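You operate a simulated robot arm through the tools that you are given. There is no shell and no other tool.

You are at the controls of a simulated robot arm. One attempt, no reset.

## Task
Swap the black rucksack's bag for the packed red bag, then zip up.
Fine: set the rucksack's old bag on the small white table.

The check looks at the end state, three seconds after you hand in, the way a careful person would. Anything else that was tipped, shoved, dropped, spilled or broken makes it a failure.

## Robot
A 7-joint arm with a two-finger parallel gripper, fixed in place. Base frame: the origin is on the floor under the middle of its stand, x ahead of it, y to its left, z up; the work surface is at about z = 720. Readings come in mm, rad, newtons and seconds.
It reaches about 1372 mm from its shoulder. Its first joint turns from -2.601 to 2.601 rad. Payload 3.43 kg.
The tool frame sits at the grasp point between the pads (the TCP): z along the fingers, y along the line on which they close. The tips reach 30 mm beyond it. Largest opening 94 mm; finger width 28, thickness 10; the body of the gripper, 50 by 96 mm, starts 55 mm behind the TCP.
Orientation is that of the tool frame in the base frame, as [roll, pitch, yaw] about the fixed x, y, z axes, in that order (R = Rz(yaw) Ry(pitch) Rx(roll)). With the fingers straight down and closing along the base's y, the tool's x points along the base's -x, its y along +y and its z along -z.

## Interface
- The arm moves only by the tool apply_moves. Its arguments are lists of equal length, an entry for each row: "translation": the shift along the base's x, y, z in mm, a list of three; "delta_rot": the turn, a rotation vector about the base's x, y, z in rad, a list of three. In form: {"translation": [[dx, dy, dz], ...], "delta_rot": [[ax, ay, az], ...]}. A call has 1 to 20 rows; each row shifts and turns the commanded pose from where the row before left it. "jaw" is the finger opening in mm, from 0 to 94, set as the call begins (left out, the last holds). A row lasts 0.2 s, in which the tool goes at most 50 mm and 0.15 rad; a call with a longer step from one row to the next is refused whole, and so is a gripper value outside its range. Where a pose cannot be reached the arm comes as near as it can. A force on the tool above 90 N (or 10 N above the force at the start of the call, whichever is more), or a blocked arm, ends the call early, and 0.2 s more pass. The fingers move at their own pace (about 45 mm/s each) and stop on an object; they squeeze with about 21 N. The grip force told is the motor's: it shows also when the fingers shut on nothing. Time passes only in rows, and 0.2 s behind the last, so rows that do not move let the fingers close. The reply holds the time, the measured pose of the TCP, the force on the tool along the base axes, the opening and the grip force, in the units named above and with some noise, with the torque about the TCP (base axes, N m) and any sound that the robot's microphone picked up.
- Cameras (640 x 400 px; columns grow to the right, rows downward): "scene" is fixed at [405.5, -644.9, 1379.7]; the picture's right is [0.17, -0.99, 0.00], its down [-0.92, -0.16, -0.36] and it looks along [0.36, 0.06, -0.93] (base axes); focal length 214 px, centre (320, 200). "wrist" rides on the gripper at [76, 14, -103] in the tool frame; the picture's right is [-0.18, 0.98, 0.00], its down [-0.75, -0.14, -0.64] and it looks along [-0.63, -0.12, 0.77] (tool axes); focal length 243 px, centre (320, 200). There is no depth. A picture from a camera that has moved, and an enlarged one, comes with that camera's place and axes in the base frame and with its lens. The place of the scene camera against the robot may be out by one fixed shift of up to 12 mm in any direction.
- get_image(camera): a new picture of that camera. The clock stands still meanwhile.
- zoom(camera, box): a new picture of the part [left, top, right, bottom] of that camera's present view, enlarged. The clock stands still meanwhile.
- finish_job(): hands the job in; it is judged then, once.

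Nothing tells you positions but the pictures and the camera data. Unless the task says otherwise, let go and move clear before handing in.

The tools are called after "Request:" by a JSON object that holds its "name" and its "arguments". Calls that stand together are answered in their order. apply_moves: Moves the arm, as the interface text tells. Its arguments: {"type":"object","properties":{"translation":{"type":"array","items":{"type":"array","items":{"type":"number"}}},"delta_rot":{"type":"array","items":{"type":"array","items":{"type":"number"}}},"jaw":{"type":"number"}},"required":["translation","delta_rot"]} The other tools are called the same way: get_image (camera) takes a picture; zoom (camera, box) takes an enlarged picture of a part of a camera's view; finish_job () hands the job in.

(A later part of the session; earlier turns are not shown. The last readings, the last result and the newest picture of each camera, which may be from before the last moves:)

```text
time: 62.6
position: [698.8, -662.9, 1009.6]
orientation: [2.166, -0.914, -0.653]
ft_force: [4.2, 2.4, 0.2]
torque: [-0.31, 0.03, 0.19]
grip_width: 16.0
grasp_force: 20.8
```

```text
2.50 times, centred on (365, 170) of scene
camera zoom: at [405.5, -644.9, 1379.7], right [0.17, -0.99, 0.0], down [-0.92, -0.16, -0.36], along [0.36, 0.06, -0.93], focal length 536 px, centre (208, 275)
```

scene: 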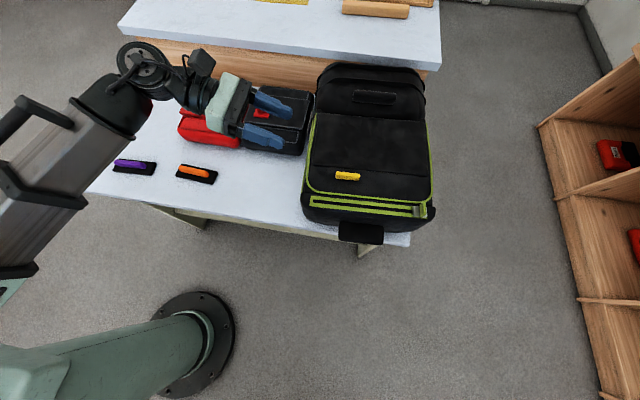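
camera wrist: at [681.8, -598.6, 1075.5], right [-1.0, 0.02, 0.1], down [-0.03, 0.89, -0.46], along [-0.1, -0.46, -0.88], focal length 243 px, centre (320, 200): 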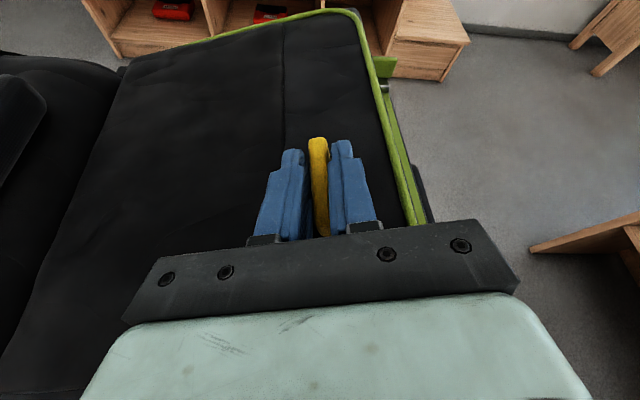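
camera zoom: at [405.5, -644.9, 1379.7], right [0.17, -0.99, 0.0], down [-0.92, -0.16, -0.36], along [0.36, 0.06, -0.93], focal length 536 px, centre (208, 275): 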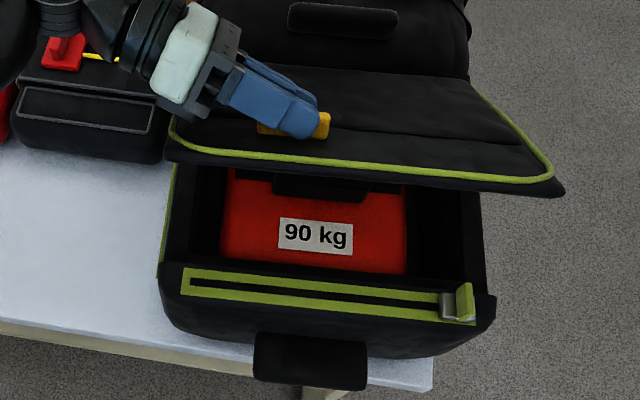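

The lid is at ~30° with low forces; the inner red bag and its label are in view. Continuing toward 50°.

Request:
{"name": "apply_moves", "arguments": {"translation": [[6, 0.3, 7], [6.2, 0.3, 6.8], [6.5, 0.3, 6.5], [6.6, 0.3, 6.1], [6.8, 0.3, 5.8], [7, 0.3, 5.6], [7.3, 0.3, 5.3], [7.5, 0.4, 5.1]], "delta_rot": [[-0.0022, 0.0436, 0], [-0.0022, 0.0436, 0], [-0.0022, 0.0436, 0], [-0.0022, 0.0436, 0], [-0.0022, 0.0436, 0], [-0.0022, 0.0436, 0], [-0.0022, 0.0436, 0], [-0.0022, 0.0436, 0]]}}

Request:
{"name": "zoom", "arguments": {"camera": "scene", "box": [280, 90, 450, 250]}}

Request:
{"name": "get_image", "arguments": {"camera": "wrist"}}

```text
time: 64.4
position: [752.0, -660.3, 1057.0]
orientation: [1.886, -0.623, -0.462]
ft_force: [3.2, 0.0, -0.9]
torque: [-0.71, 0.21, 0.37]
grip_width: 16.0
grasp_force: 20.9
```

```text
2.50 times, centred on (365, 170) of scene
camera zoom: at [405.5, -644.9, 1379.7], right [0.17, -0.99, 0.0], down [-0.92, -0.16, -0.36], along [0.36, 0.06, -0.93], focal length 536 px, centre (208, 275)
```

zoom: 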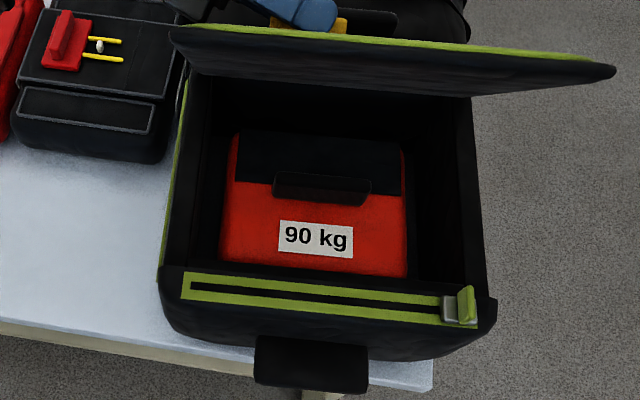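

```text
taken
camera wrist: at [824.4, -592.5, 1141.0], right [-0.76, 0.03, 0.65], down [-0.29, 0.87, -0.39], along [-0.58, -0.48, -0.65], focal length 243 px, centre (320, 200)
```

wrist: 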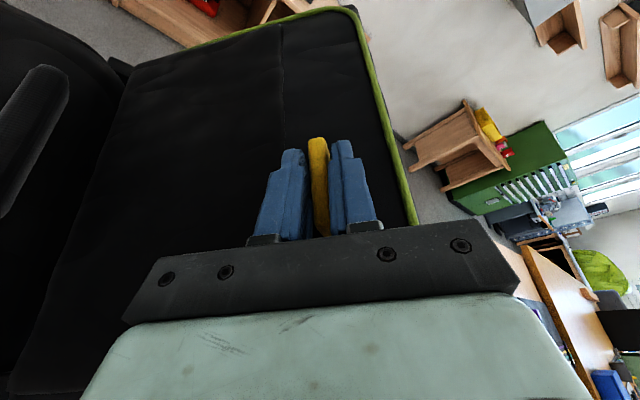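

The lid is at ~50° and tracking well. On to ~70°.

Request:
{"name": "apply_moves", "arguments": {"translation": [[7.9, 0.4, 4.7], [8, 0.4, 4.3], [8.2, 0.4, 3.9], [8.3, 0.4, 3.5], [8.4, 0.4, 3.2], [8.5, 0.4, 2.9], [8.6, 0.4, 2.5], [8.8, 0.4, 2.1]], "delta_rot": [[-0.0022, 0.0436, 0], [-0.0022, 0.0436, 0], [-0.0022, 0.0436, 0], [-0.0022, 0.0436, 0], [-0.0022, 0.0436, 0], [-0.0022, 0.0436, 0], [-0.0022, 0.0436, 0], [-0.0022, 0.0436, 0]]}}

Request:
{"name": "get_image", "arguments": {"camera": "scene"}}

Request:
{"name": "get_image", "arguments": {"camera": "wrist"}}

```text
time: 66.2
position: [816.8, -657.7, 1083.7]
orientation: [1.71, -0.313, -0.378]
ft_force: [1.2, -2.6, -10.9]
torque: [-0.56, 0.21, 0.58]
grip_width: 16.2
grasp_force: 21.5
```

```text
taken
```

scene: 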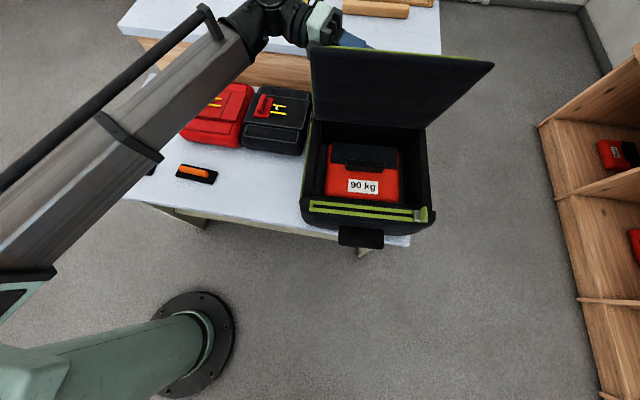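

```text
taken
camera wrist: at [913.9, -588.7, 1136.6], right [-0.49, 0.05, 0.87], down [-0.41, 0.87, -0.28], along [-0.77, -0.49, -0.41], focal length 243 px, centre (320, 200)
```

wrist: 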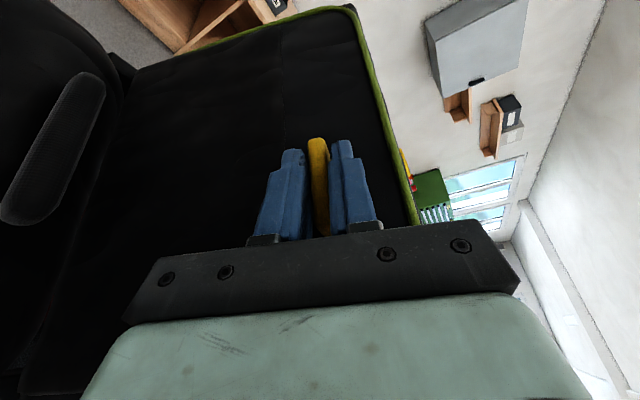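

Slight downward pull (−11 N) says my radius is a touch large; I'll trim z and continue to vertical.

Request:
{"name": "apply_moves", "arguments": {"translation": [[8.8, 0.4, 0.2], [8.9, 0.4, -0.2], [8.9, 0.4, -0.3], [9, 0.4, 0.4]], "delta_rot": [[-0.0022, 0.0436, 0], [-0.0022, 0.0436, 0], [-0.0022, 0.0436, 0], [-0.0022, 0.0436, 0]]}}

Request:
{"name": "get_image", "arguments": {"camera": "scene"}}

```text
time: 67.2
position: [857.4, -652.5, 1048.6]
orientation: [1.613, -0.194, -0.36]
ft_force: [1.4, 5.5, 42.9]
torque: [0.42, 0.6, 0.42]
grip_width: 81.4
grasp_force: 21.0
out of reach, approached as far as the arm can: row 2, 3, 4
```

```text
taken
```

scene: 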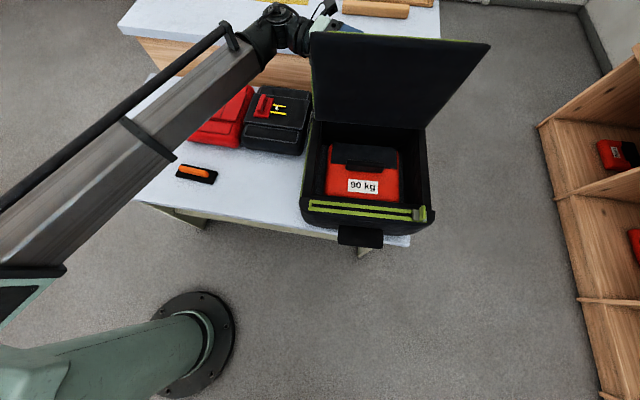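

The arm hit a reach limit and dipped, and the grip on the tab got spread. Let me look before doing anything.

Request:
{"name": "get_image", "arguments": {"camera": "wrist"}}

Request:
{"name": "zoom", "arguments": {"camera": "scene", "box": [240, 0, 500, 160]}}

```text
taken
camera wrist: at [958.9, -582.6, 1082.9], right [-0.36, 0.09, 0.93], down [-0.44, 0.86, -0.26], along [-0.82, -0.51, -0.27], focal length 243 px, centre (320, 200)
```

wrist: 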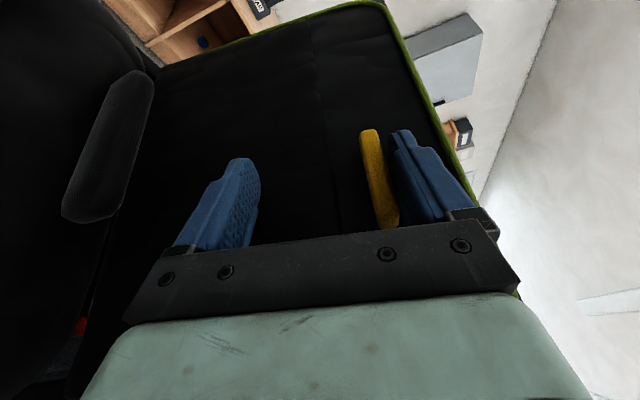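

```text
2.46 times, centred on (370, 80) of scene
camera zoom: at [405.5, -644.9, 1379.7], right [0.17, -0.99, 0.0], down [-0.92, -0.16, -0.36], along [0.36, 0.06, -0.93], focal length 528 px, centre (197, 495)
```

zoom: 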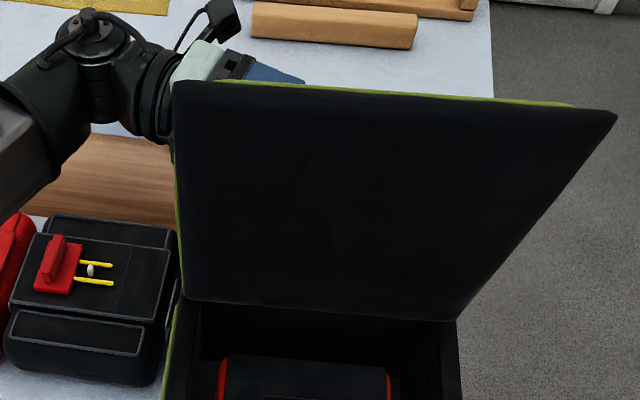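

The tab is still between the fingers, under the upper one. I'll back up to the last good pose so the jaws re-close on the tab.

Request:
{"name": "apply_moves", "arguments": {"translation": [[-10, -1.3, 9], [-10, -1.3, 9], [-10, -1.3, 9], [-10, -1.3, 8]], "delta_rot": [[0.0018, -0.0357, 0], [0.0018, -0.0357, 0], [0.0018, -0.0357, 0], [0.0018, -0.0357, 0]]}}

Request:
{"name": "get_image", "arguments": {"camera": "wrist"}}

Request:
{"name": "get_image", "arguments": {"camera": "scene"}}

```text
time: 68.2
position: [815.4, -655.9, 1074.3]
orientation: [1.687, -0.286, -0.374]
ft_force: [-8.4, 25.5, 40.8]
torque: [0.41, 0.3, -0.22]
grip_width: 21.6
grasp_force: 21.3
out of reach, approached as far as the arm can: row 1
```

```text
taken
camera wrist: at [913.5, -587.1, 1123.3], right [-0.46, 0.06, 0.88], down [-0.42, 0.87, -0.28], along [-0.78, -0.5, -0.38], focal length 243 px, centre (320, 200)
```

wrist: 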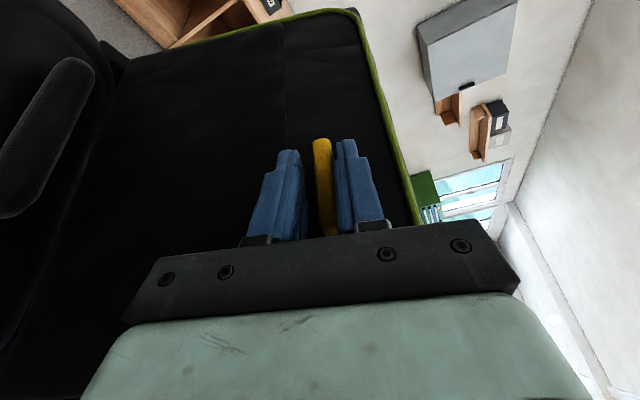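

```text
taken
```

scene: 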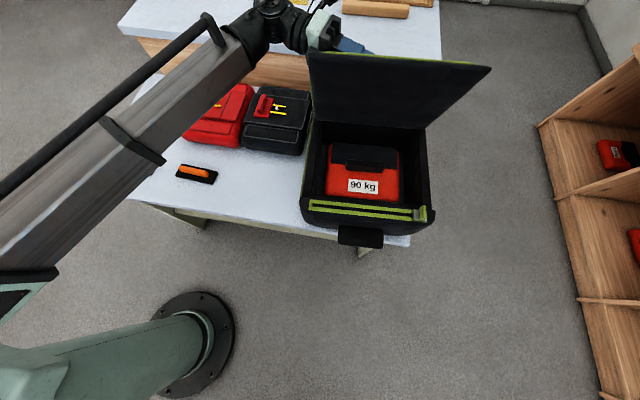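

It re-gripped the tab. I'll raise a few millimetres to unload it.

Request:
{"name": "apply_moves", "arguments": {"translation": [[-1, 1, 4], [0, 1, 3]], "delta_rot": [[0, 0, 0], [0, 0, 0]]}}

Request:
{"name": "zoom", "arguments": {"camera": "wrist", "box": [220, 110, 430, 240]}}

```text
time: 68.8
position: [816.8, -657.1, 1077.3]
orientation: [1.694, -0.285, -0.372]
ft_force: [-5.5, 14.9, 25.5]
torque: [0.17, 0.27, 0.15]
grip_width: 16.2
grasp_force: 20.8
```

```text
3.05 times, centred on (325, 175) of wrist
camera zoom: at [913.9, -587.2, 1126.6], right [-0.46, 0.05, 0.88], down [-0.42, 0.87, -0.27], along [-0.78, -0.5, -0.38], focal length 739 px, centre (305, 276)
```

zoom: 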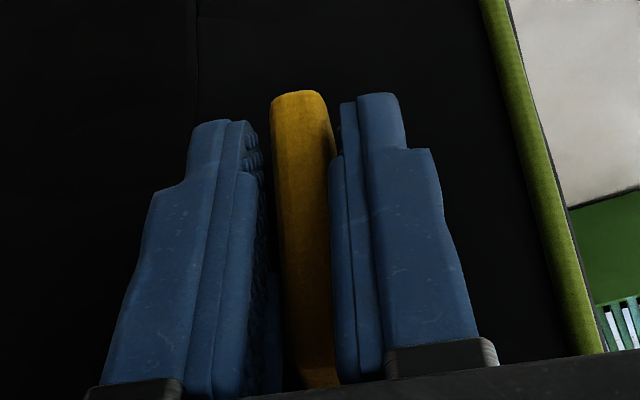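

Request:
{"name": "apply_moves", "arguments": {"translation": [[-0.5, 1.5, 2.5], [0, 1, 2]], "delta_rot": [[0, 0, 0], [0, 0, 0]]}}

```text
time: 69.4
position: [818.8, -654.8, 1077.4]
orientation: [1.7, -0.284, -0.374]
ft_force: [-0.1, -4.3, -3.5]
torque: [-0.47, 0.2, 0.47]
grip_width: 16.4
grasp_force: 20.8
```

Forces are near zero again with the lid at ~72°. I'll pivot the tool around the tab (about the closing axis) so it points more along −y, which moves the wrist away from its limit.

Request:
{"name": "apply_moves", "arguments": {"translation": [[-0.7, 0.2, -0.2], [-0.7, 0.3, -0.3], [-0.8, 0.3, -0.2]], "delta_rot": [[-0.0217, -0.0013, 0.0676], [-0.0217, -0.0013, 0.0676], [-0.0217, -0.0013, 0.0676]]}}

Request:
{"name": "get_image", "arguments": {"camera": "wrist"}}

Request:
{"name": "get_image", "arguments": {"camera": "scene"}}

```text
time: 70.2
position: [814.4, -652.9, 1078.1]
orientation: [1.635, -0.305, -0.153]
ft_force: [-2.1, -0.5, -2.6]
torque: [1.02, 0.49, -1.16]
grip_width: 16.4
grasp_force: 21.0
```

```text
taken
camera wrist: at [895.7, -563.1, 1124.4], right [-0.47, 0.01, 0.88], down [-0.58, 0.75, -0.32], along [-0.66, -0.66, -0.35], focal length 243 px, centre (320, 200)
```

wrist: 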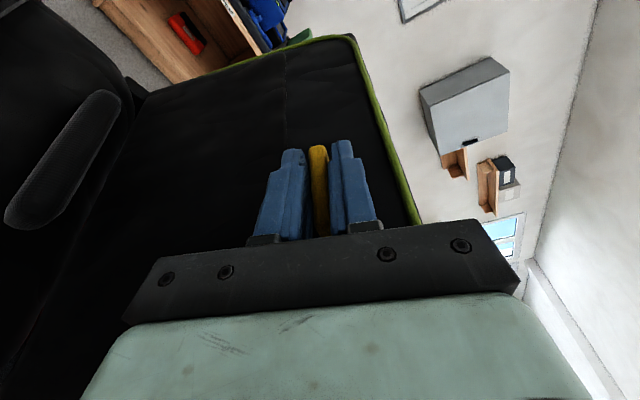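

```text
taken
```

scene: 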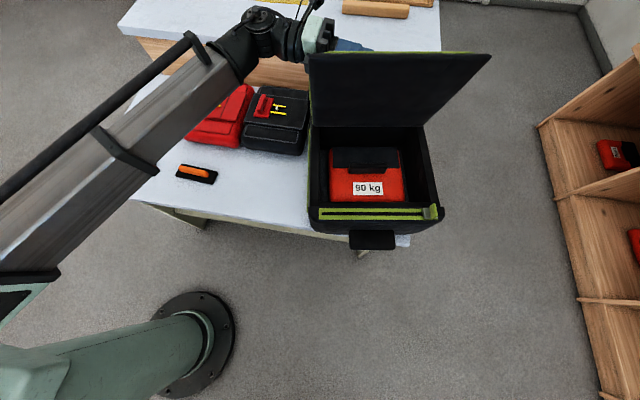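

The rucksack itself yawed a little with that pivot. Let me measure its new orientation before going on.

Request:
{"name": "zoom", "arguments": {"camera": "scene", "box": [290, 30, 500, 260]}}

Request:
{"name": "zoom", "arguments": {"camera": "wrist", "box": [100, 20, 460, 245]}}

```text
1.74 times, centred on (395, 145) of scene
camera zoom: at [405.5, -644.9, 1379.7], right [0.17, -0.99, 0.0], down [-0.92, -0.16, -0.36], along [0.36, 0.06, -0.93], focal length 373 px, centre (190, 296)
```

zoom: 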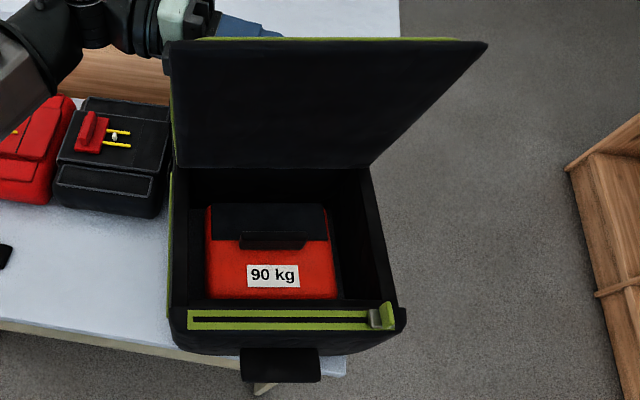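

```text
1.78 times, centred on (280, 132) of wrist
camera zoom: at [895.7, -563.1, 1124.4], right [-0.47, 0.01, 0.88], down [-0.58, 0.75, -0.32], along [-0.66, -0.66, -0.35], focal length 431 px, centre (391, 320)
```

zoom: 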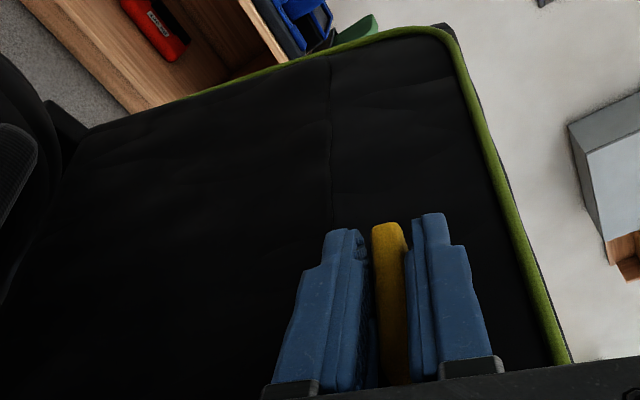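

Rucksack yaw is now about 0.17 rad. I'll continue the swing about its actual hinge direction, two small rows at a time.

Request:
{"name": "apply_moves", "arguments": {"translation": [[8.4, 1.4, 1.2], [8.5, 1.4, 0.8]], "delta_rot": [[-0.0074, 0.043, 0], [-0.0074, 0.043, 0]]}}

Request:
{"name": "get_image", "arguments": {"camera": "scene"}}

```text
time: 70.8
position: [830.0, -649.8, 1079.0]
orientation: [1.588, -0.233, -0.144]
ft_force: [-0.5, 0.8, 33.4]
torque: [1.09, 0.61, -0.87]
grip_width: 16.2
grasp_force: 20.6
out of reach, approached as far as the arm can: row 2
```

```text
taken
```

scene: 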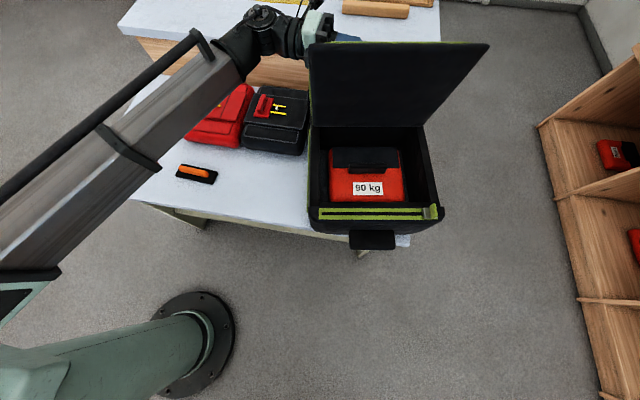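

Same limit again: it is the tool roll that runs out. The lid is at ~75°, so only ~20° is missing. I'll undo a little roll, unload the downward push, and then carry the tab over by translation alone, letting it turn slightly in the pads.

Request:
{"name": "apply_moves", "arguments": {"translation": [[0, 0, 2.5], [0, 0, 2.5]], "delta_rot": [[0.005, -0.03, 0], [0.005, -0.03, 0]]}}

Request:
{"name": "get_image", "arguments": {"camera": "wrist"}}

```text
time: 71.4
position: [831.6, -650.8, 1079.8]
orientation: [1.624, -0.28, -0.148]
ft_force: [0.1, -1.4, 17.5]
torque: [0.4, 0.49, -1.22]
grip_width: 16.3
grasp_force: 21.3
```

```text
taken
camera wrist: at [913.3, -560.2, 1122.8], right [-0.45, 0.02, 0.89], down [-0.59, 0.75, -0.31], along [-0.67, -0.67, -0.33], focal length 243 px, centre (320, 200)
```

wrist: 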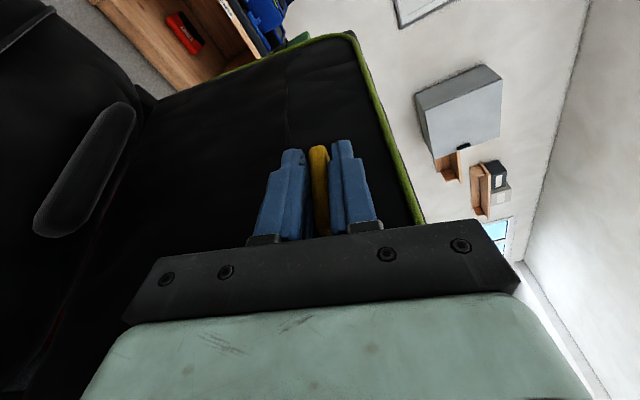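

Request:
{"name": "apply_moves", "arguments": {"translation": [[7, 1.2, 2], [8, 1.4, 1.5]], "delta_rot": [[0, 0, 0], [0, 0, 0]]}}

Request:
{"name": "get_image", "arguments": {"camera": "wrist"}}

Request:
{"name": "get_image", "arguments": {"camera": "scene"}}

```text
time: 72.0
position: [848.5, -648.8, 1079.8]
orientation: [1.63, -0.282, -0.149]
ft_force: [-1.3, 0.4, -8.3]
torque: [0.08, 0.34, -0.83]
grip_width: 16.6
grasp_force: 21.2
```

```text
taken
camera wrist: at [930.1, -557.6, 1123.7], right [-0.45, 0.01, 0.89], down [-0.59, 0.75, -0.31], along [-0.67, -0.67, -0.33], focal length 243 px, centre (320, 200)
```

wrist: 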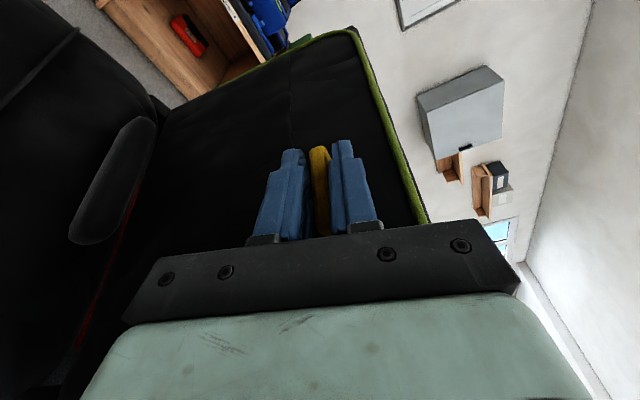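

```text
taken
```

scene: 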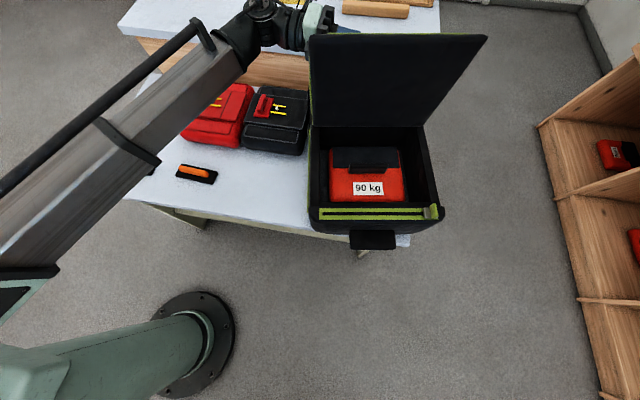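

It works with small forces. Continuing over.

Request:
{"name": "apply_moves", "arguments": {"translation": [[8, 1.4, -0.5], [8, 1.4, 0], [8, 1.4, 0]], "delta_rot": [[0, 0, 0], [0, 0, 0], [0, 0, 0]]}}

Request:
{"name": "get_image", "arguments": {"camera": "wrist"}}

Request:
{"name": "get_image", "arguments": {"camera": "scene"}}

```text
time: 72.8
position: [871.6, -645.5, 1082.1]
orientation: [1.624, -0.283, -0.151]
ft_force: [-1.3, -2.0, -12.5]
torque: [-0.11, 0.09, -0.38]
grip_width: 16.8
grasp_force: 21.7
```

```text
taken
camera wrist: at [953.3, -553.9, 1125.0], right [-0.45, 0.01, 0.89], down [-0.59, 0.75, -0.31], along [-0.67, -0.67, -0.33], focal length 243 px, centre (320, 200)
```

wrist: 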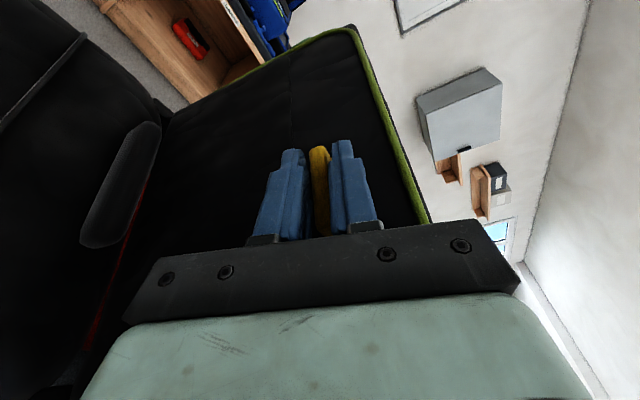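

```text
taken
```

scene: 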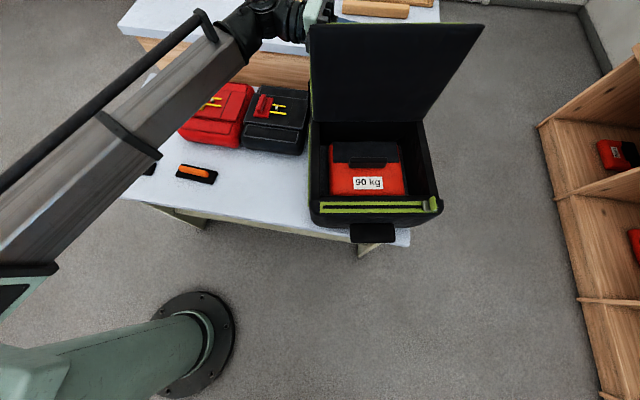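

Request:
{"name": "zoom", "arguments": {"camera": "scene", "box": [290, 10, 500, 260]}}

Request:
{"name": "zoom", "arguments": {"camera": "wrist", "box": [0, 0, 460, 260]}}

```text
1.60 times, centred on (395, 135) of scene
camera zoom: at [405.5, -644.9, 1379.7], right [0.17, -0.99, 0.0], down [-0.92, -0.16, -0.36], along [0.36, 0.06, -0.93], focal length 343 px, centre (200, 304)
```

zoom: 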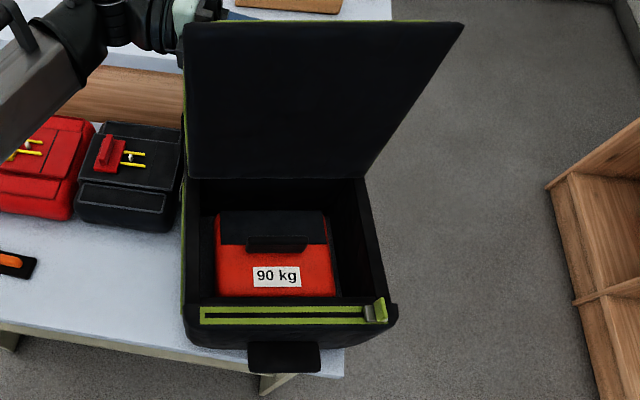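

```text
1.39 times, centred on (230, 130) of wrist
camera zoom: at [953.3, -553.9, 1125.0], right [-0.45, 0.01, 0.89], down [-0.59, 0.75, -0.31], along [-0.67, -0.67, -0.33], focal length 338 px, centre (445, 297)
```

zoom: 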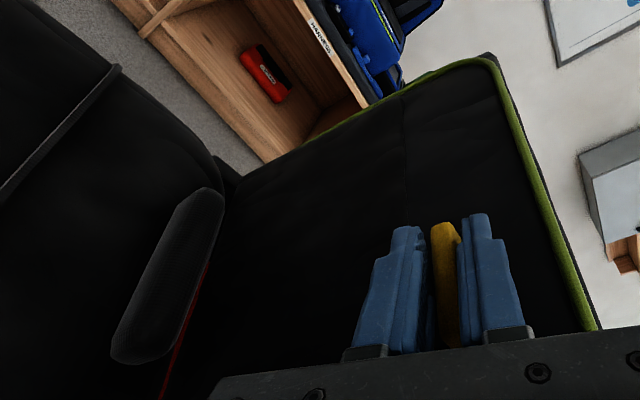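

The lid is opening (now ~83°) although the rucksack creeps along a bit. I'll test whether some roll is available here and keep going gently.

Request:
{"name": "apply_moves", "arguments": {"translation": [[7, 1.4, -1.5]], "delta_rot": [[-0.0034, 0.0197, 0]]}}

Request:
{"name": "zoom", "arguments": {"camera": "scene", "box": [290, 10, 500, 260]}}

```text
time: 73.2
position: [877.6, -643.3, 1080.6]
orientation: [1.618, -0.263, -0.151]
ft_force: [-0.7, -1.8, -11.5]
torque: [-0.13, 0.15, -0.68]
grip_width: 16.4
grasp_force: 21.5
```

```text
1.60 times, centred on (395, 135) of scene
camera zoom: at [405.5, -644.9, 1379.7], right [0.17, -0.99, 0.0], down [-0.92, -0.16, -0.36], along [0.36, 0.06, -0.93], focal length 343 px, centre (200, 304)
```

zoom: 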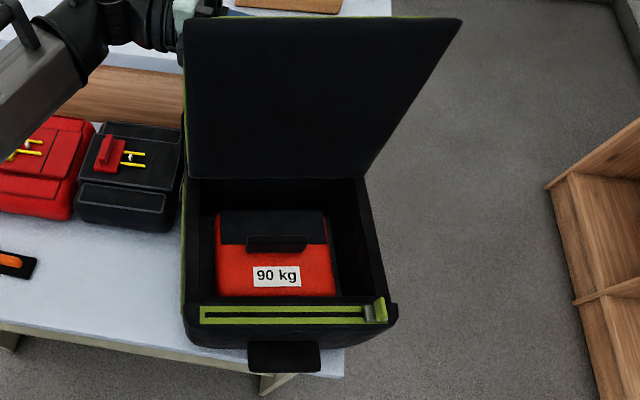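

Reachable here, and the rucksack stayed put. Continuing with roll.

Request:
{"name": "apply_moves", "arguments": {"translation": [[8.3, 1.5, -1.5]], "delta_rot": [[-0.006, 0.035, 0]]}}

Request:
{"name": "apply_moves", "arguments": {"translation": [[8.3, 1.5, -1.5]], "delta_rot": [[-0.006, 0.035, 0]]}}

Request:
{"name": "zoom", "arguments": {"camera": "scene", "box": [290, 10, 500, 260]}}

```text
time: 73.6
position: [885.2, -641.3, 1078.7]
orientation: [1.604, -0.235, -0.145]
ft_force: [-1.7, -3.8, -10.4]
torque: [-0.19, 0.02, -0.48]
grip_width: 16.7
grasp_force: 20.9
```

```text
time: 74.0
position: [891.4, -639.6, 1075.7]
orientation: [1.568, -0.217, -0.141]
ft_force: [-12.0, -4.6, 42.5]
torque: [0.2, 0.46, 0.13]
grip_width: 18.0
grasp_force: 21.7
out of reach, approached as far as the arm can: row 1
```

```text
1.60 times, centred on (395, 135) of scene
camera zoom: at [405.5, -644.9, 1379.7], right [0.17, -0.99, 0.0], down [-0.92, -0.16, -0.36], along [0.36, 0.06, -0.93], focal length 343 px, centre (200, 304)
```

zoom: 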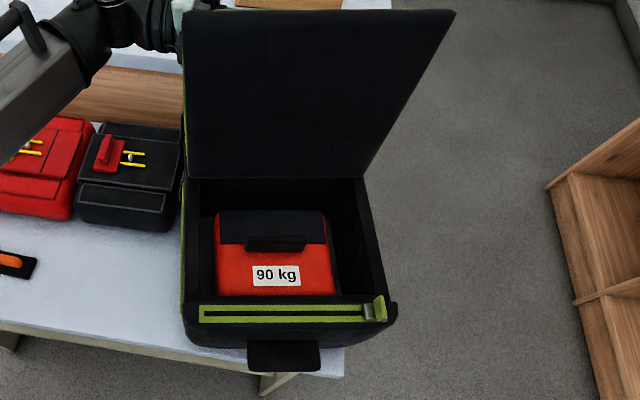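

Request:
{"name": "apply_moves", "arguments": {"translation": [[2, 0.5, 3], [3, 0.5, 2]], "delta_rot": [[0.005, -0.03, 0], [0, 0, 0]]}}

Request:
{"name": "apply_moves", "arguments": {"translation": [[8, 1.4, 0], [8, 1.4, 0], [8, 1.4, -0.5]], "delta_rot": [[0, 0, 0], [0, 0, 0], [0, 0, 0]]}}

Request:
{"name": "zoom", "arguments": {"camera": "scene", "box": [290, 10, 500, 260]}}

Request:
{"name": "get_image", "arguments": {"camera": "wrist"}}

```text
time: 74.6
position: [898.1, -638.0, 1077.6]
orientation: [1.592, -0.227, -0.145]
ft_force: [-13.9, 0.7, 39.6]
torque: [-0.11, 0.52, -0.41]
grip_width: 16.8
grasp_force: 21.0
```

```text
time: 75.4
position: [922.7, -634.2, 1076.4]
orientation: [1.592, -0.223, -0.145]
ft_force: [-18.0, 6.0, 38.5]
torque: [-0.89, 0.57, -0.54]
grip_width: 24.3
grasp_force: 21.2
```

```text
1.60 times, centred on (395, 135) of scene
camera zoom: at [405.5, -644.9, 1379.7], right [0.17, -0.99, 0.0], down [-0.92, -0.16, -0.36], along [0.36, 0.06, -0.93], focal length 343 px, centre (200, 304)
```

zoom: 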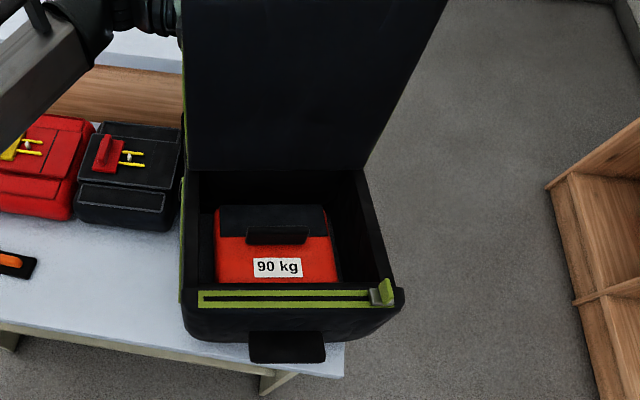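

```text
taken
camera wrist: at [1006.6, -543.2, 1112.3], right [-0.4, 0.04, 0.92], down [-0.61, 0.74, -0.29], along [-0.69, -0.67, -0.27], focal length 243 px, centre (320, 200)
```

wrist: 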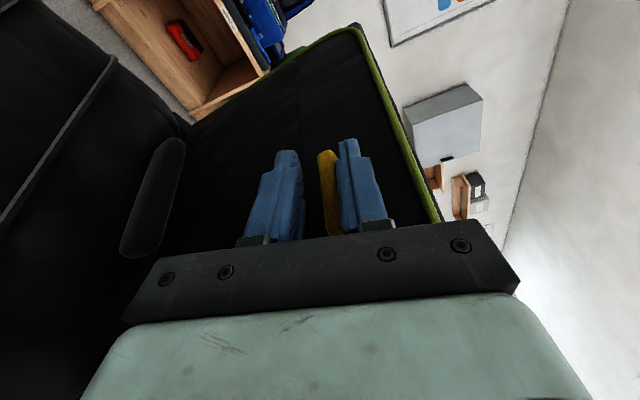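

Request:
{"name": "get_image", "arguments": {"camera": "scene"}}

Request:
{"name": "zoom", "arguments": {"camera": "scene", "box": [280, 0, 500, 130]}}

```text
taken
```

scene: 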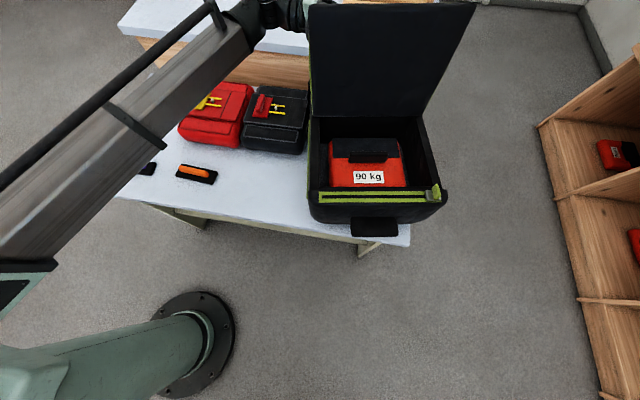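

```text
2.91 times, centred on (390, 65) of scene
camera zoom: at [405.5, -644.9, 1379.7], right [0.17, -0.99, 0.0], down [-0.92, -0.16, -0.36], along [0.36, 0.06, -0.93], focal length 624 px, centre (116, 593)
```

zoom: 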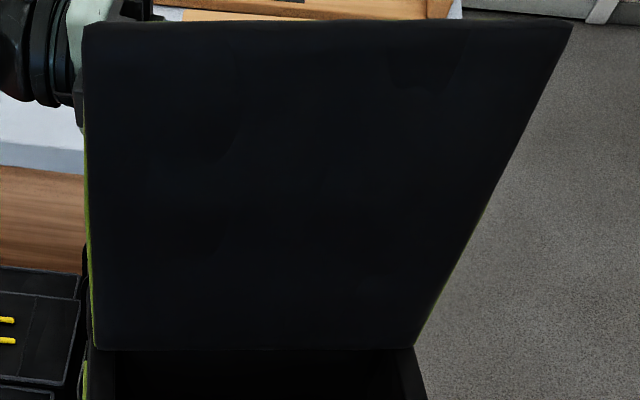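

By the projected geometry the lid is now a few degrees past vertical. I'll open the jaw while keeping the fingers behind it and see whether it stays.

Request:
{"name": "apply_moves", "arguments": {"translation": [[0, 0, 0]], "delta_rot": [[0, 0, 0]], "jaw": 60}}

Request:
{"name": "get_image", "arguments": {"camera": "scene"}}

Request:
{"name": "get_image", "arguments": {"camera": "wrist"}}

```text
time: 75.8
position: [926.0, -636.2, 1069.2]
orientation: [1.607, -0.226, -0.145]
ft_force: [-0.1, 0.0, 0.2]
torque: [0.05, 0.01, 0.04]
grip_width: 60.1
grasp_force: 0.2
```

```text
taken
```

scene: 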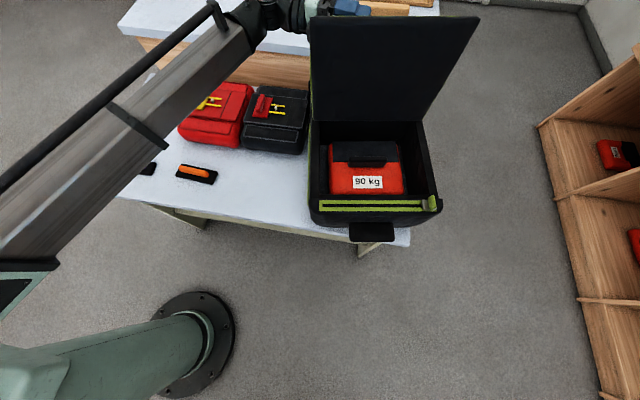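

```text
taken
camera wrist: at [1010.3, -544.4, 1106.9], right [-0.4, 0.02, 0.92], down [-0.61, 0.74, -0.28], along [-0.69, -0.67, -0.28], focal length 243 px, centre (320, 200)
```

wrist: 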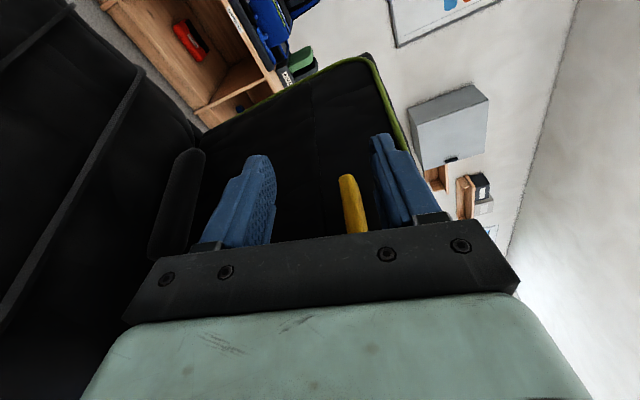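

Request:
{"name": "apply_moves", "arguments": {"translation": [[0, 0, 0], [0, 0, 0]], "delta_rot": [[0, 0, 0], [0, 0, 0]]}}

Request:
{"name": "get_image", "arguments": {"camera": "scene"}}

Request:
{"name": "get_image", "arguments": {"camera": "wrist"}}

```text
time: 76.4
position: [925.2, -635.4, 1071.7]
orientation: [1.604, -0.223, -0.146]
ft_force: [0.0, 0.8, 0.5]
torque: [-0.01, -0.03, -0.04]
grip_width: 60.0
grasp_force: 0.0
```

```text
taken
```

scene: 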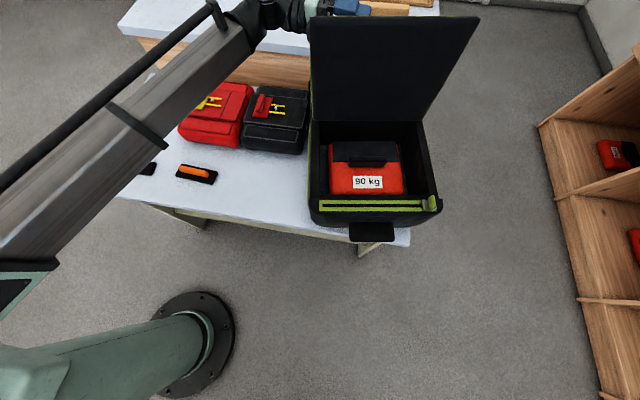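

```text
taken
camera wrist: at [1009.2, -544.7, 1108.7], right [-0.4, 0.03, 0.92], down [-0.61, 0.74, -0.28], along [-0.69, -0.67, -0.28], focal length 243 px, centre (320, 200)
```

wrist: 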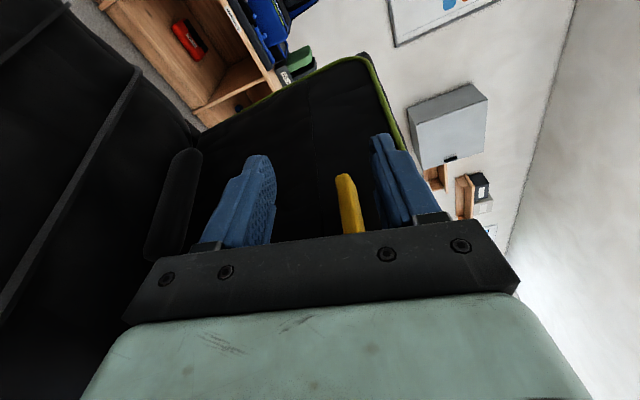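

The lid stays open by itself, past vertical. Now I withdraw the fingers sideways (+y) and rise.

Request:
{"name": "apply_moves", "arguments": {"translation": [[6, 42, 2], [6, 42, 3], [6, 42, 5], [0, 42, 10], [0, 30, 20]], "delta_rot": [[0, 0, 0], [0, 0, 0], [0, 0, 0], [0, 0, 0], [0, 0, 0]]}}

Request:
{"name": "get_image", "arguments": {"camera": "scene"}}

Request:
{"name": "get_image", "arguments": {"camera": "wrist"}}

```text
time: 77.6
position: [945.9, -438.1, 1097.4]
orientation: [1.598, -0.24, -0.144]
ft_force: [1.1, 0.2, -0.3]
torque: [0.01, -0.02, 0.04]
grip_width: 60.2
grasp_force: 0.1
out of reach, approached as far as the arm can: row 4, 5
```

```text
taken
```

scene: 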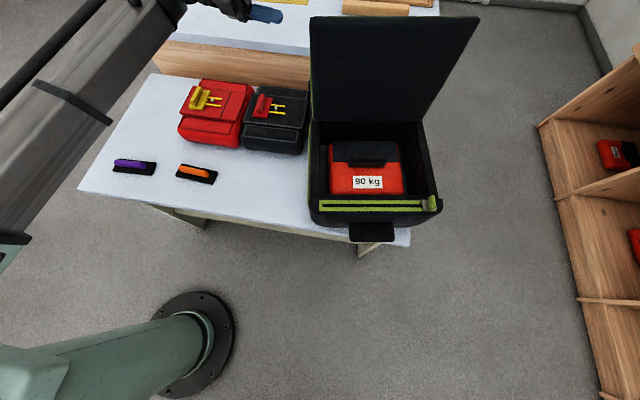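

```text
taken
camera wrist: at [1029.2, -346.0, 1133.9], right [-0.41, 0.03, 0.91], down [-0.6, 0.74, -0.3], along [-0.68, -0.67, -0.29], focal length 243 px, centre (320, 200)
```

wrist: 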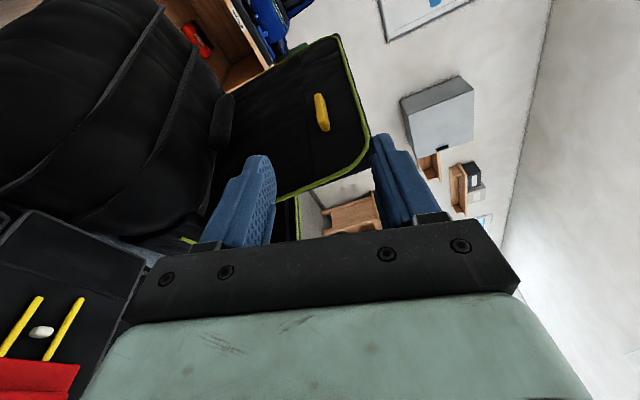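

Lid remains open. I'll now unwind the tool roll while moving back over the free area between the bags and the robot.

Request:
{"name": "apply_moves", "arguments": {"translation": [[-18, 0, 0], [-18, 0, 0], [-18, 0, 0], [-18, 0, 0], [-18, 0, 0], [-18, 0, 0], [-18, 0, 0], [-18, 0, 0], [-18, 0, 0], [-18, 0, 0]], "delta_rot": [[0, -0.133, 0], [0, -0.133, 0], [0, -0.133, 0], [0, -0.133, 0], [0, -0.133, 0], [0, -0.133, 0], [0, -0.133, 0], [0, -0.133, 0], [0, -0.133, 0], [0, -0.133, 0]]}}

Request:
{"name": "apply_moves", "arguments": {"translation": [[-5, -5, 0], [-5, -5, 0], [-5, -5, 0], [-5, -5, 0], [-5, -5, 0], [-5, -5, 0], [-5, -5, 0], [-5, -5, 0], [-5, -5, 0], [-5, -5, 0]], "delta_rot": [[0.143, 0, 0], [0.143, 0, 0], [0.143, 0, 0], [0.143, 0, 0], [0.143, 0, 0], [0.143, 0, 0], [0.143, 0, 0], [0.143, 0, 0], [0.143, 0, 0], [0.143, 0, 0]]}}

Request:
{"name": "get_image", "arguments": {"camera": "scene"}}

Request:
{"name": "get_image", "arguments": {"camera": "wrist"}}

```text
time: 79.8
position: [763.6, -436.8, 1096.6]
orientation: [3.052, -1.427, -1.476]
ft_force: [0.4, -0.1, 0.5]
torque: [-0.02, 0.03, 0.0]
grip_width: 60.0
grasp_force: 0.1
```

```text
time: 82.0
position: [715.2, -485.8, 1096.3]
orientation: [3.14, 0.002, -1.556]
ft_force: [0.7, 0.1, -0.4]
torque: [0.0, -0.01, 0.02]
grip_width: 60.1
grasp_force: 0.0
```

```text
taken
```

scene: 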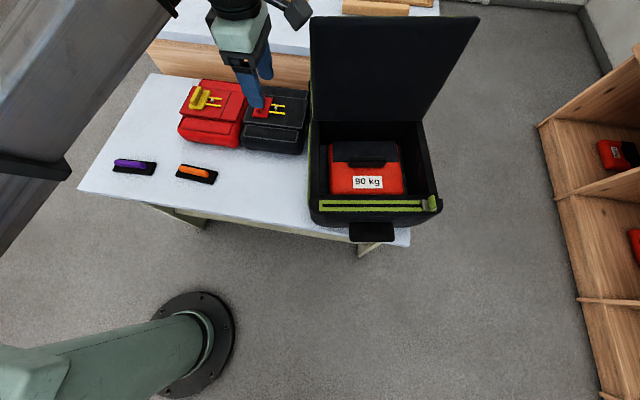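

```text
taken
camera wrist: at [702.0, -562.8, 1201.2], right [-0.99, 0.17, 0.0], down [0.13, 0.75, 0.64], along [0.11, 0.63, -0.77], focal length 243 px, centre (320, 200)
```

wrist: 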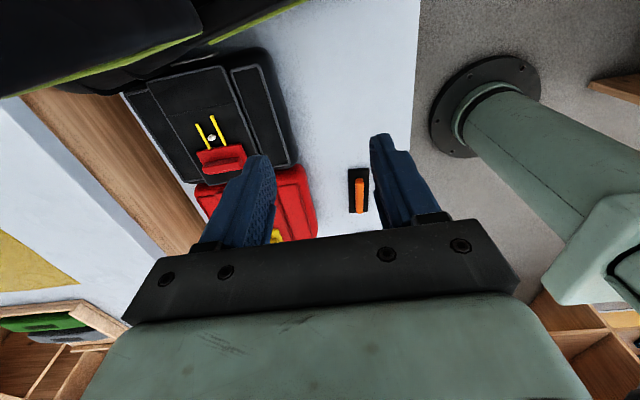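

The rucksack is open and steady. I'll turn back to the forward-facing yaw and look into it from the front.

Request:
{"name": "apply_moves", "arguments": {"translation": [[-11, -22, -4], [-11, -22, -4], [-11, -22, -4], [-11, -22, -4], [-11, -22, -4], [-11, -22, -4], [-11, -22, -4], [-11, -22, -4], [-11, -22, -4], [-11, -22, -4], [-11, -22, -4]], "delta_rot": [[0, 0, -0.143], [0, 0, -0.143], [0, 0, -0.143], [0, 0, -0.143], [0, 0, -0.143], [0, 0, -0.143], [0, 0, -0.143], [0, 0, -0.143], [0, 0, -0.143], [0, 0, -0.143], [0, 0, -0.143]]}}

Request:
{"name": "get_image", "arguments": {"camera": "wrist"}}

Request:
{"name": "zoom", "arguments": {"camera": "wrist", "box": [180, 0, 470, 240]}}

```text
time: 84.4
position: [593.2, -728.1, 1051.2]
orientation: [3.141, 0.001, -3.132]
ft_force: [-0.6, -0.1, -0.3]
torque: [0.01, 0.0, 0.0]
grip_width: 60.3
grasp_force: 0.0
```

```text
taken
camera wrist: at [517.6, -714.8, 1156.5], right [0.17, 0.98, 0.0], down [0.75, -0.13, 0.64], along [0.63, -0.11, -0.77], focal length 243 px, centre (320, 200)
```

wrist: 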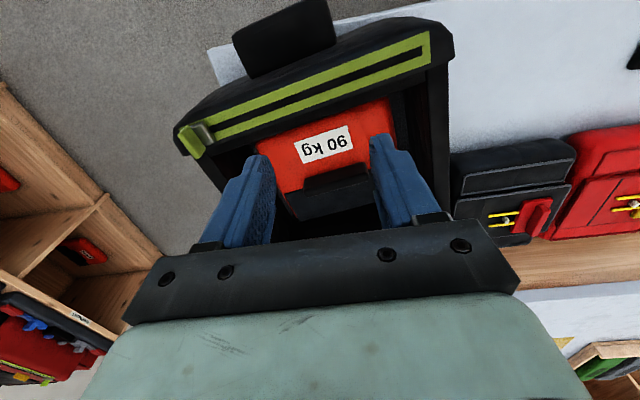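

```text
1.67 times, centred on (325, 120) of wrist
camera zoom: at [517.6, -714.8, 1156.5], right [0.17, 0.98, 0.0], down [0.75, -0.13, 0.64], along [0.63, -0.11, -0.77], focal length 404 px, centre (312, 333)
```

zoom: 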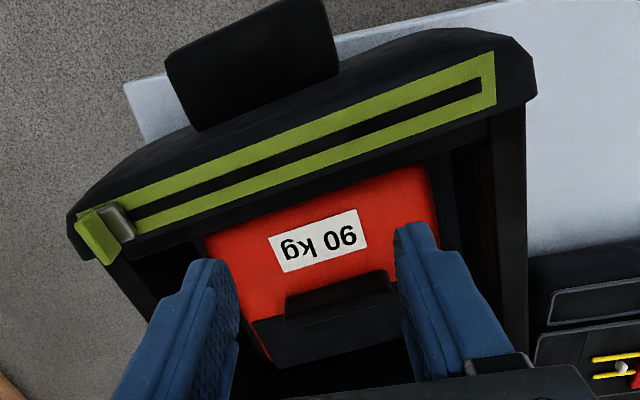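

Request:
{"name": "apply_moves", "arguments": {"translation": [[22, -5, 5], [22, -5, 5], [22, -5, 5]], "delta_rot": [[0, 0, 0], [0, 0, 0], [0, 0, 0]], "jaw": 94}}

Request:
{"name": "get_image", "arguments": {"camera": "wrist"}}

Request:
{"name": "zoom", "arguments": {"camera": "wrist", "box": [200, 20, 440, 200]}}

Request:
{"name": "zoom", "arguments": {"camera": "scene", "box": [300, 110, 450, 230]}}

```text
time: 85.2
position: [660.1, -742.8, 1066.4]
orientation: [3.139, 0.0, -3.127]
ft_force: [-0.5, 0.3, -0.5]
torque: [-0.01, 0.01, 0.02]
grip_width: 94.1
grasp_force: 0.0
```

```text
taken
camera wrist: at [583.6, -730.2, 1171.0], right [0.17, 0.99, 0.0], down [0.76, -0.13, 0.64], along [0.63, -0.11, -0.77], focal length 243 px, centre (320, 200)
```

wrist: 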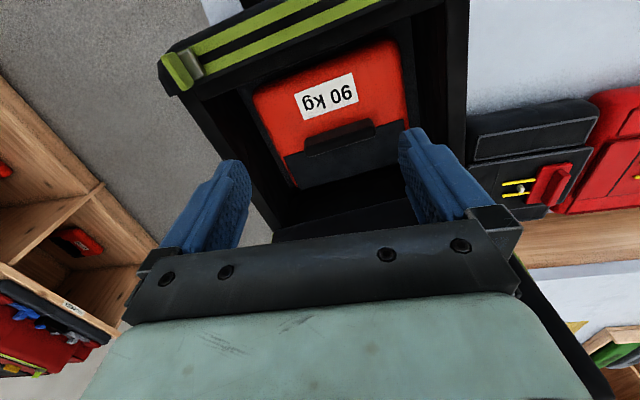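

```text
2.22 times, centred on (320, 110) of wrist
camera zoom: at [583.6, -730.2, 1171.0], right [0.17, 0.99, 0.0], down [0.76, -0.13, 0.64], along [0.63, -0.11, -0.77], focal length 539 px, centre (320, 400)
```

zoom: 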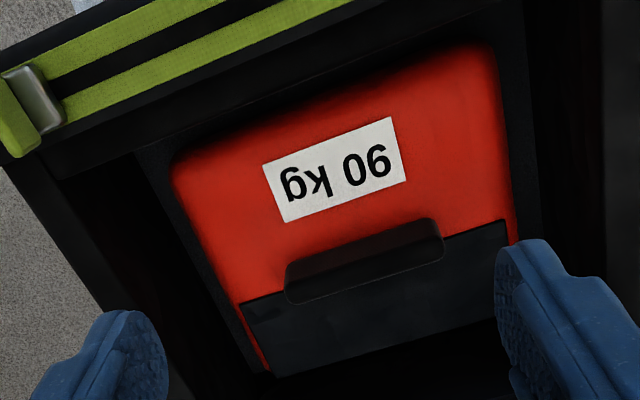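

```text
3.33 times, centred on (375, 170) of scene
camera zoom: at [405.5, -644.9, 1379.7], right [0.17, -0.99, 0.0], down [-0.92, -0.16, -0.36], along [0.36, 0.06, -0.93], focal length 715 px, centre (137, 300)
```

zoom: 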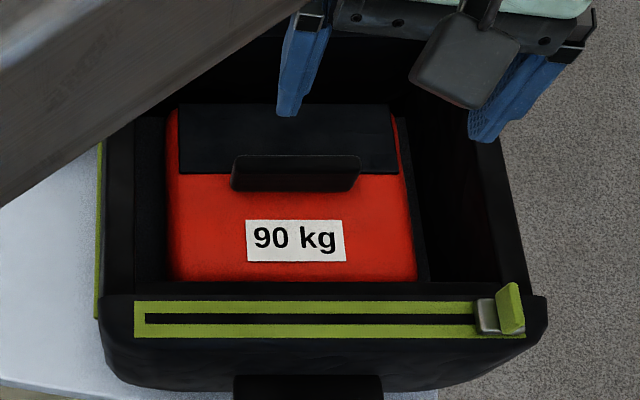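

The old bag (red, "90 kg") sits in a snug pocket, with a black bar handle near (742, −728, 843). I'll come closer to make out the handle's shape.

Request:
{"name": "apply_moves", "arguments": {"translation": [[10, 2, -35], [10, 2, -35], [5, 2, -25]], "delta_rot": [[0, 0, 0], [0, 0, 0], [0, 0, 0]]}}

Request:
{"name": "get_image", "arguments": {"camera": "wrist"}}

Request:
{"name": "zoom", "arguments": {"camera": "wrist", "box": [220, 60, 420, 200]}}

Request:
{"name": "zoom", "arguments": {"camera": "scene", "box": [330, 130, 420, 200]}}

```text
time: 86.0
position: [684.2, -736.9, 970.9]
orientation: [-3.14, 0.0, -3.129]
ft_force: [0.6, -0.4, -0.2]
torque: [0.0, -0.01, -0.02]
grip_width: 93.9
grasp_force: 0.0
```

```text
taken
camera wrist: at [607.8, -723.4, 1076.4], right [0.17, 0.99, 0.0], down [0.76, -0.13, 0.64], along [0.63, -0.11, -0.77], focal length 243 px, centre (320, 200)
```

wrist: 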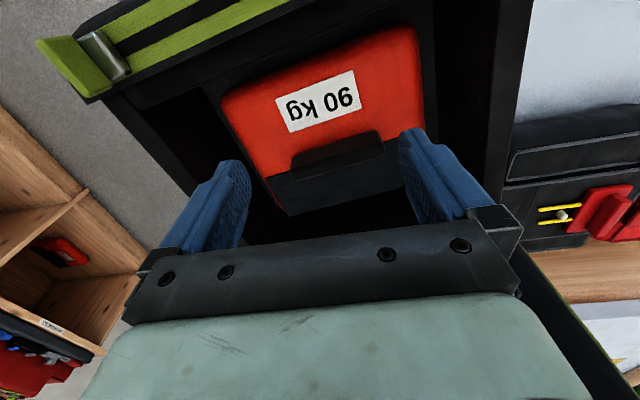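

```text
2.86 times, centred on (320, 130) of wrist
camera zoom: at [607.8, -723.4, 1076.4], right [0.17, 0.99, 0.0], down [0.76, -0.13, 0.64], along [0.63, -0.11, -0.77], focal length 693 px, centre (320, 400)
```

zoom: 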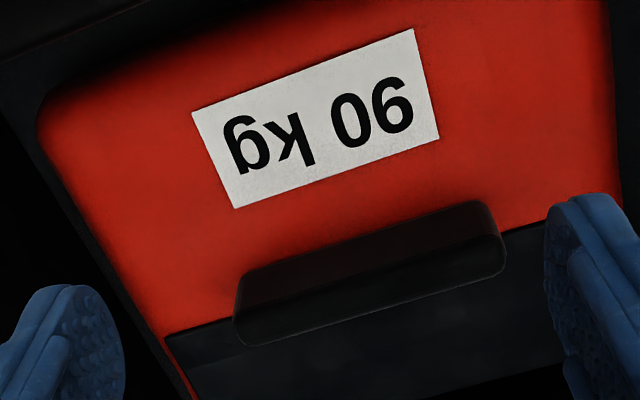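

```text
5.71 times, centred on (375, 165) of scene
camera zoom: at [405.5, -644.9, 1379.7], right [0.17, -0.99, 0.0], down [-0.92, -0.16, -0.36], along [0.36, 0.06, -0.93], focal length 1226 px, centre (6, 400)
```

zoom: 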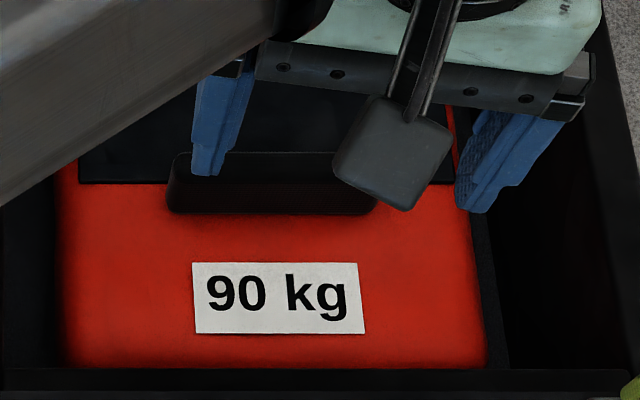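

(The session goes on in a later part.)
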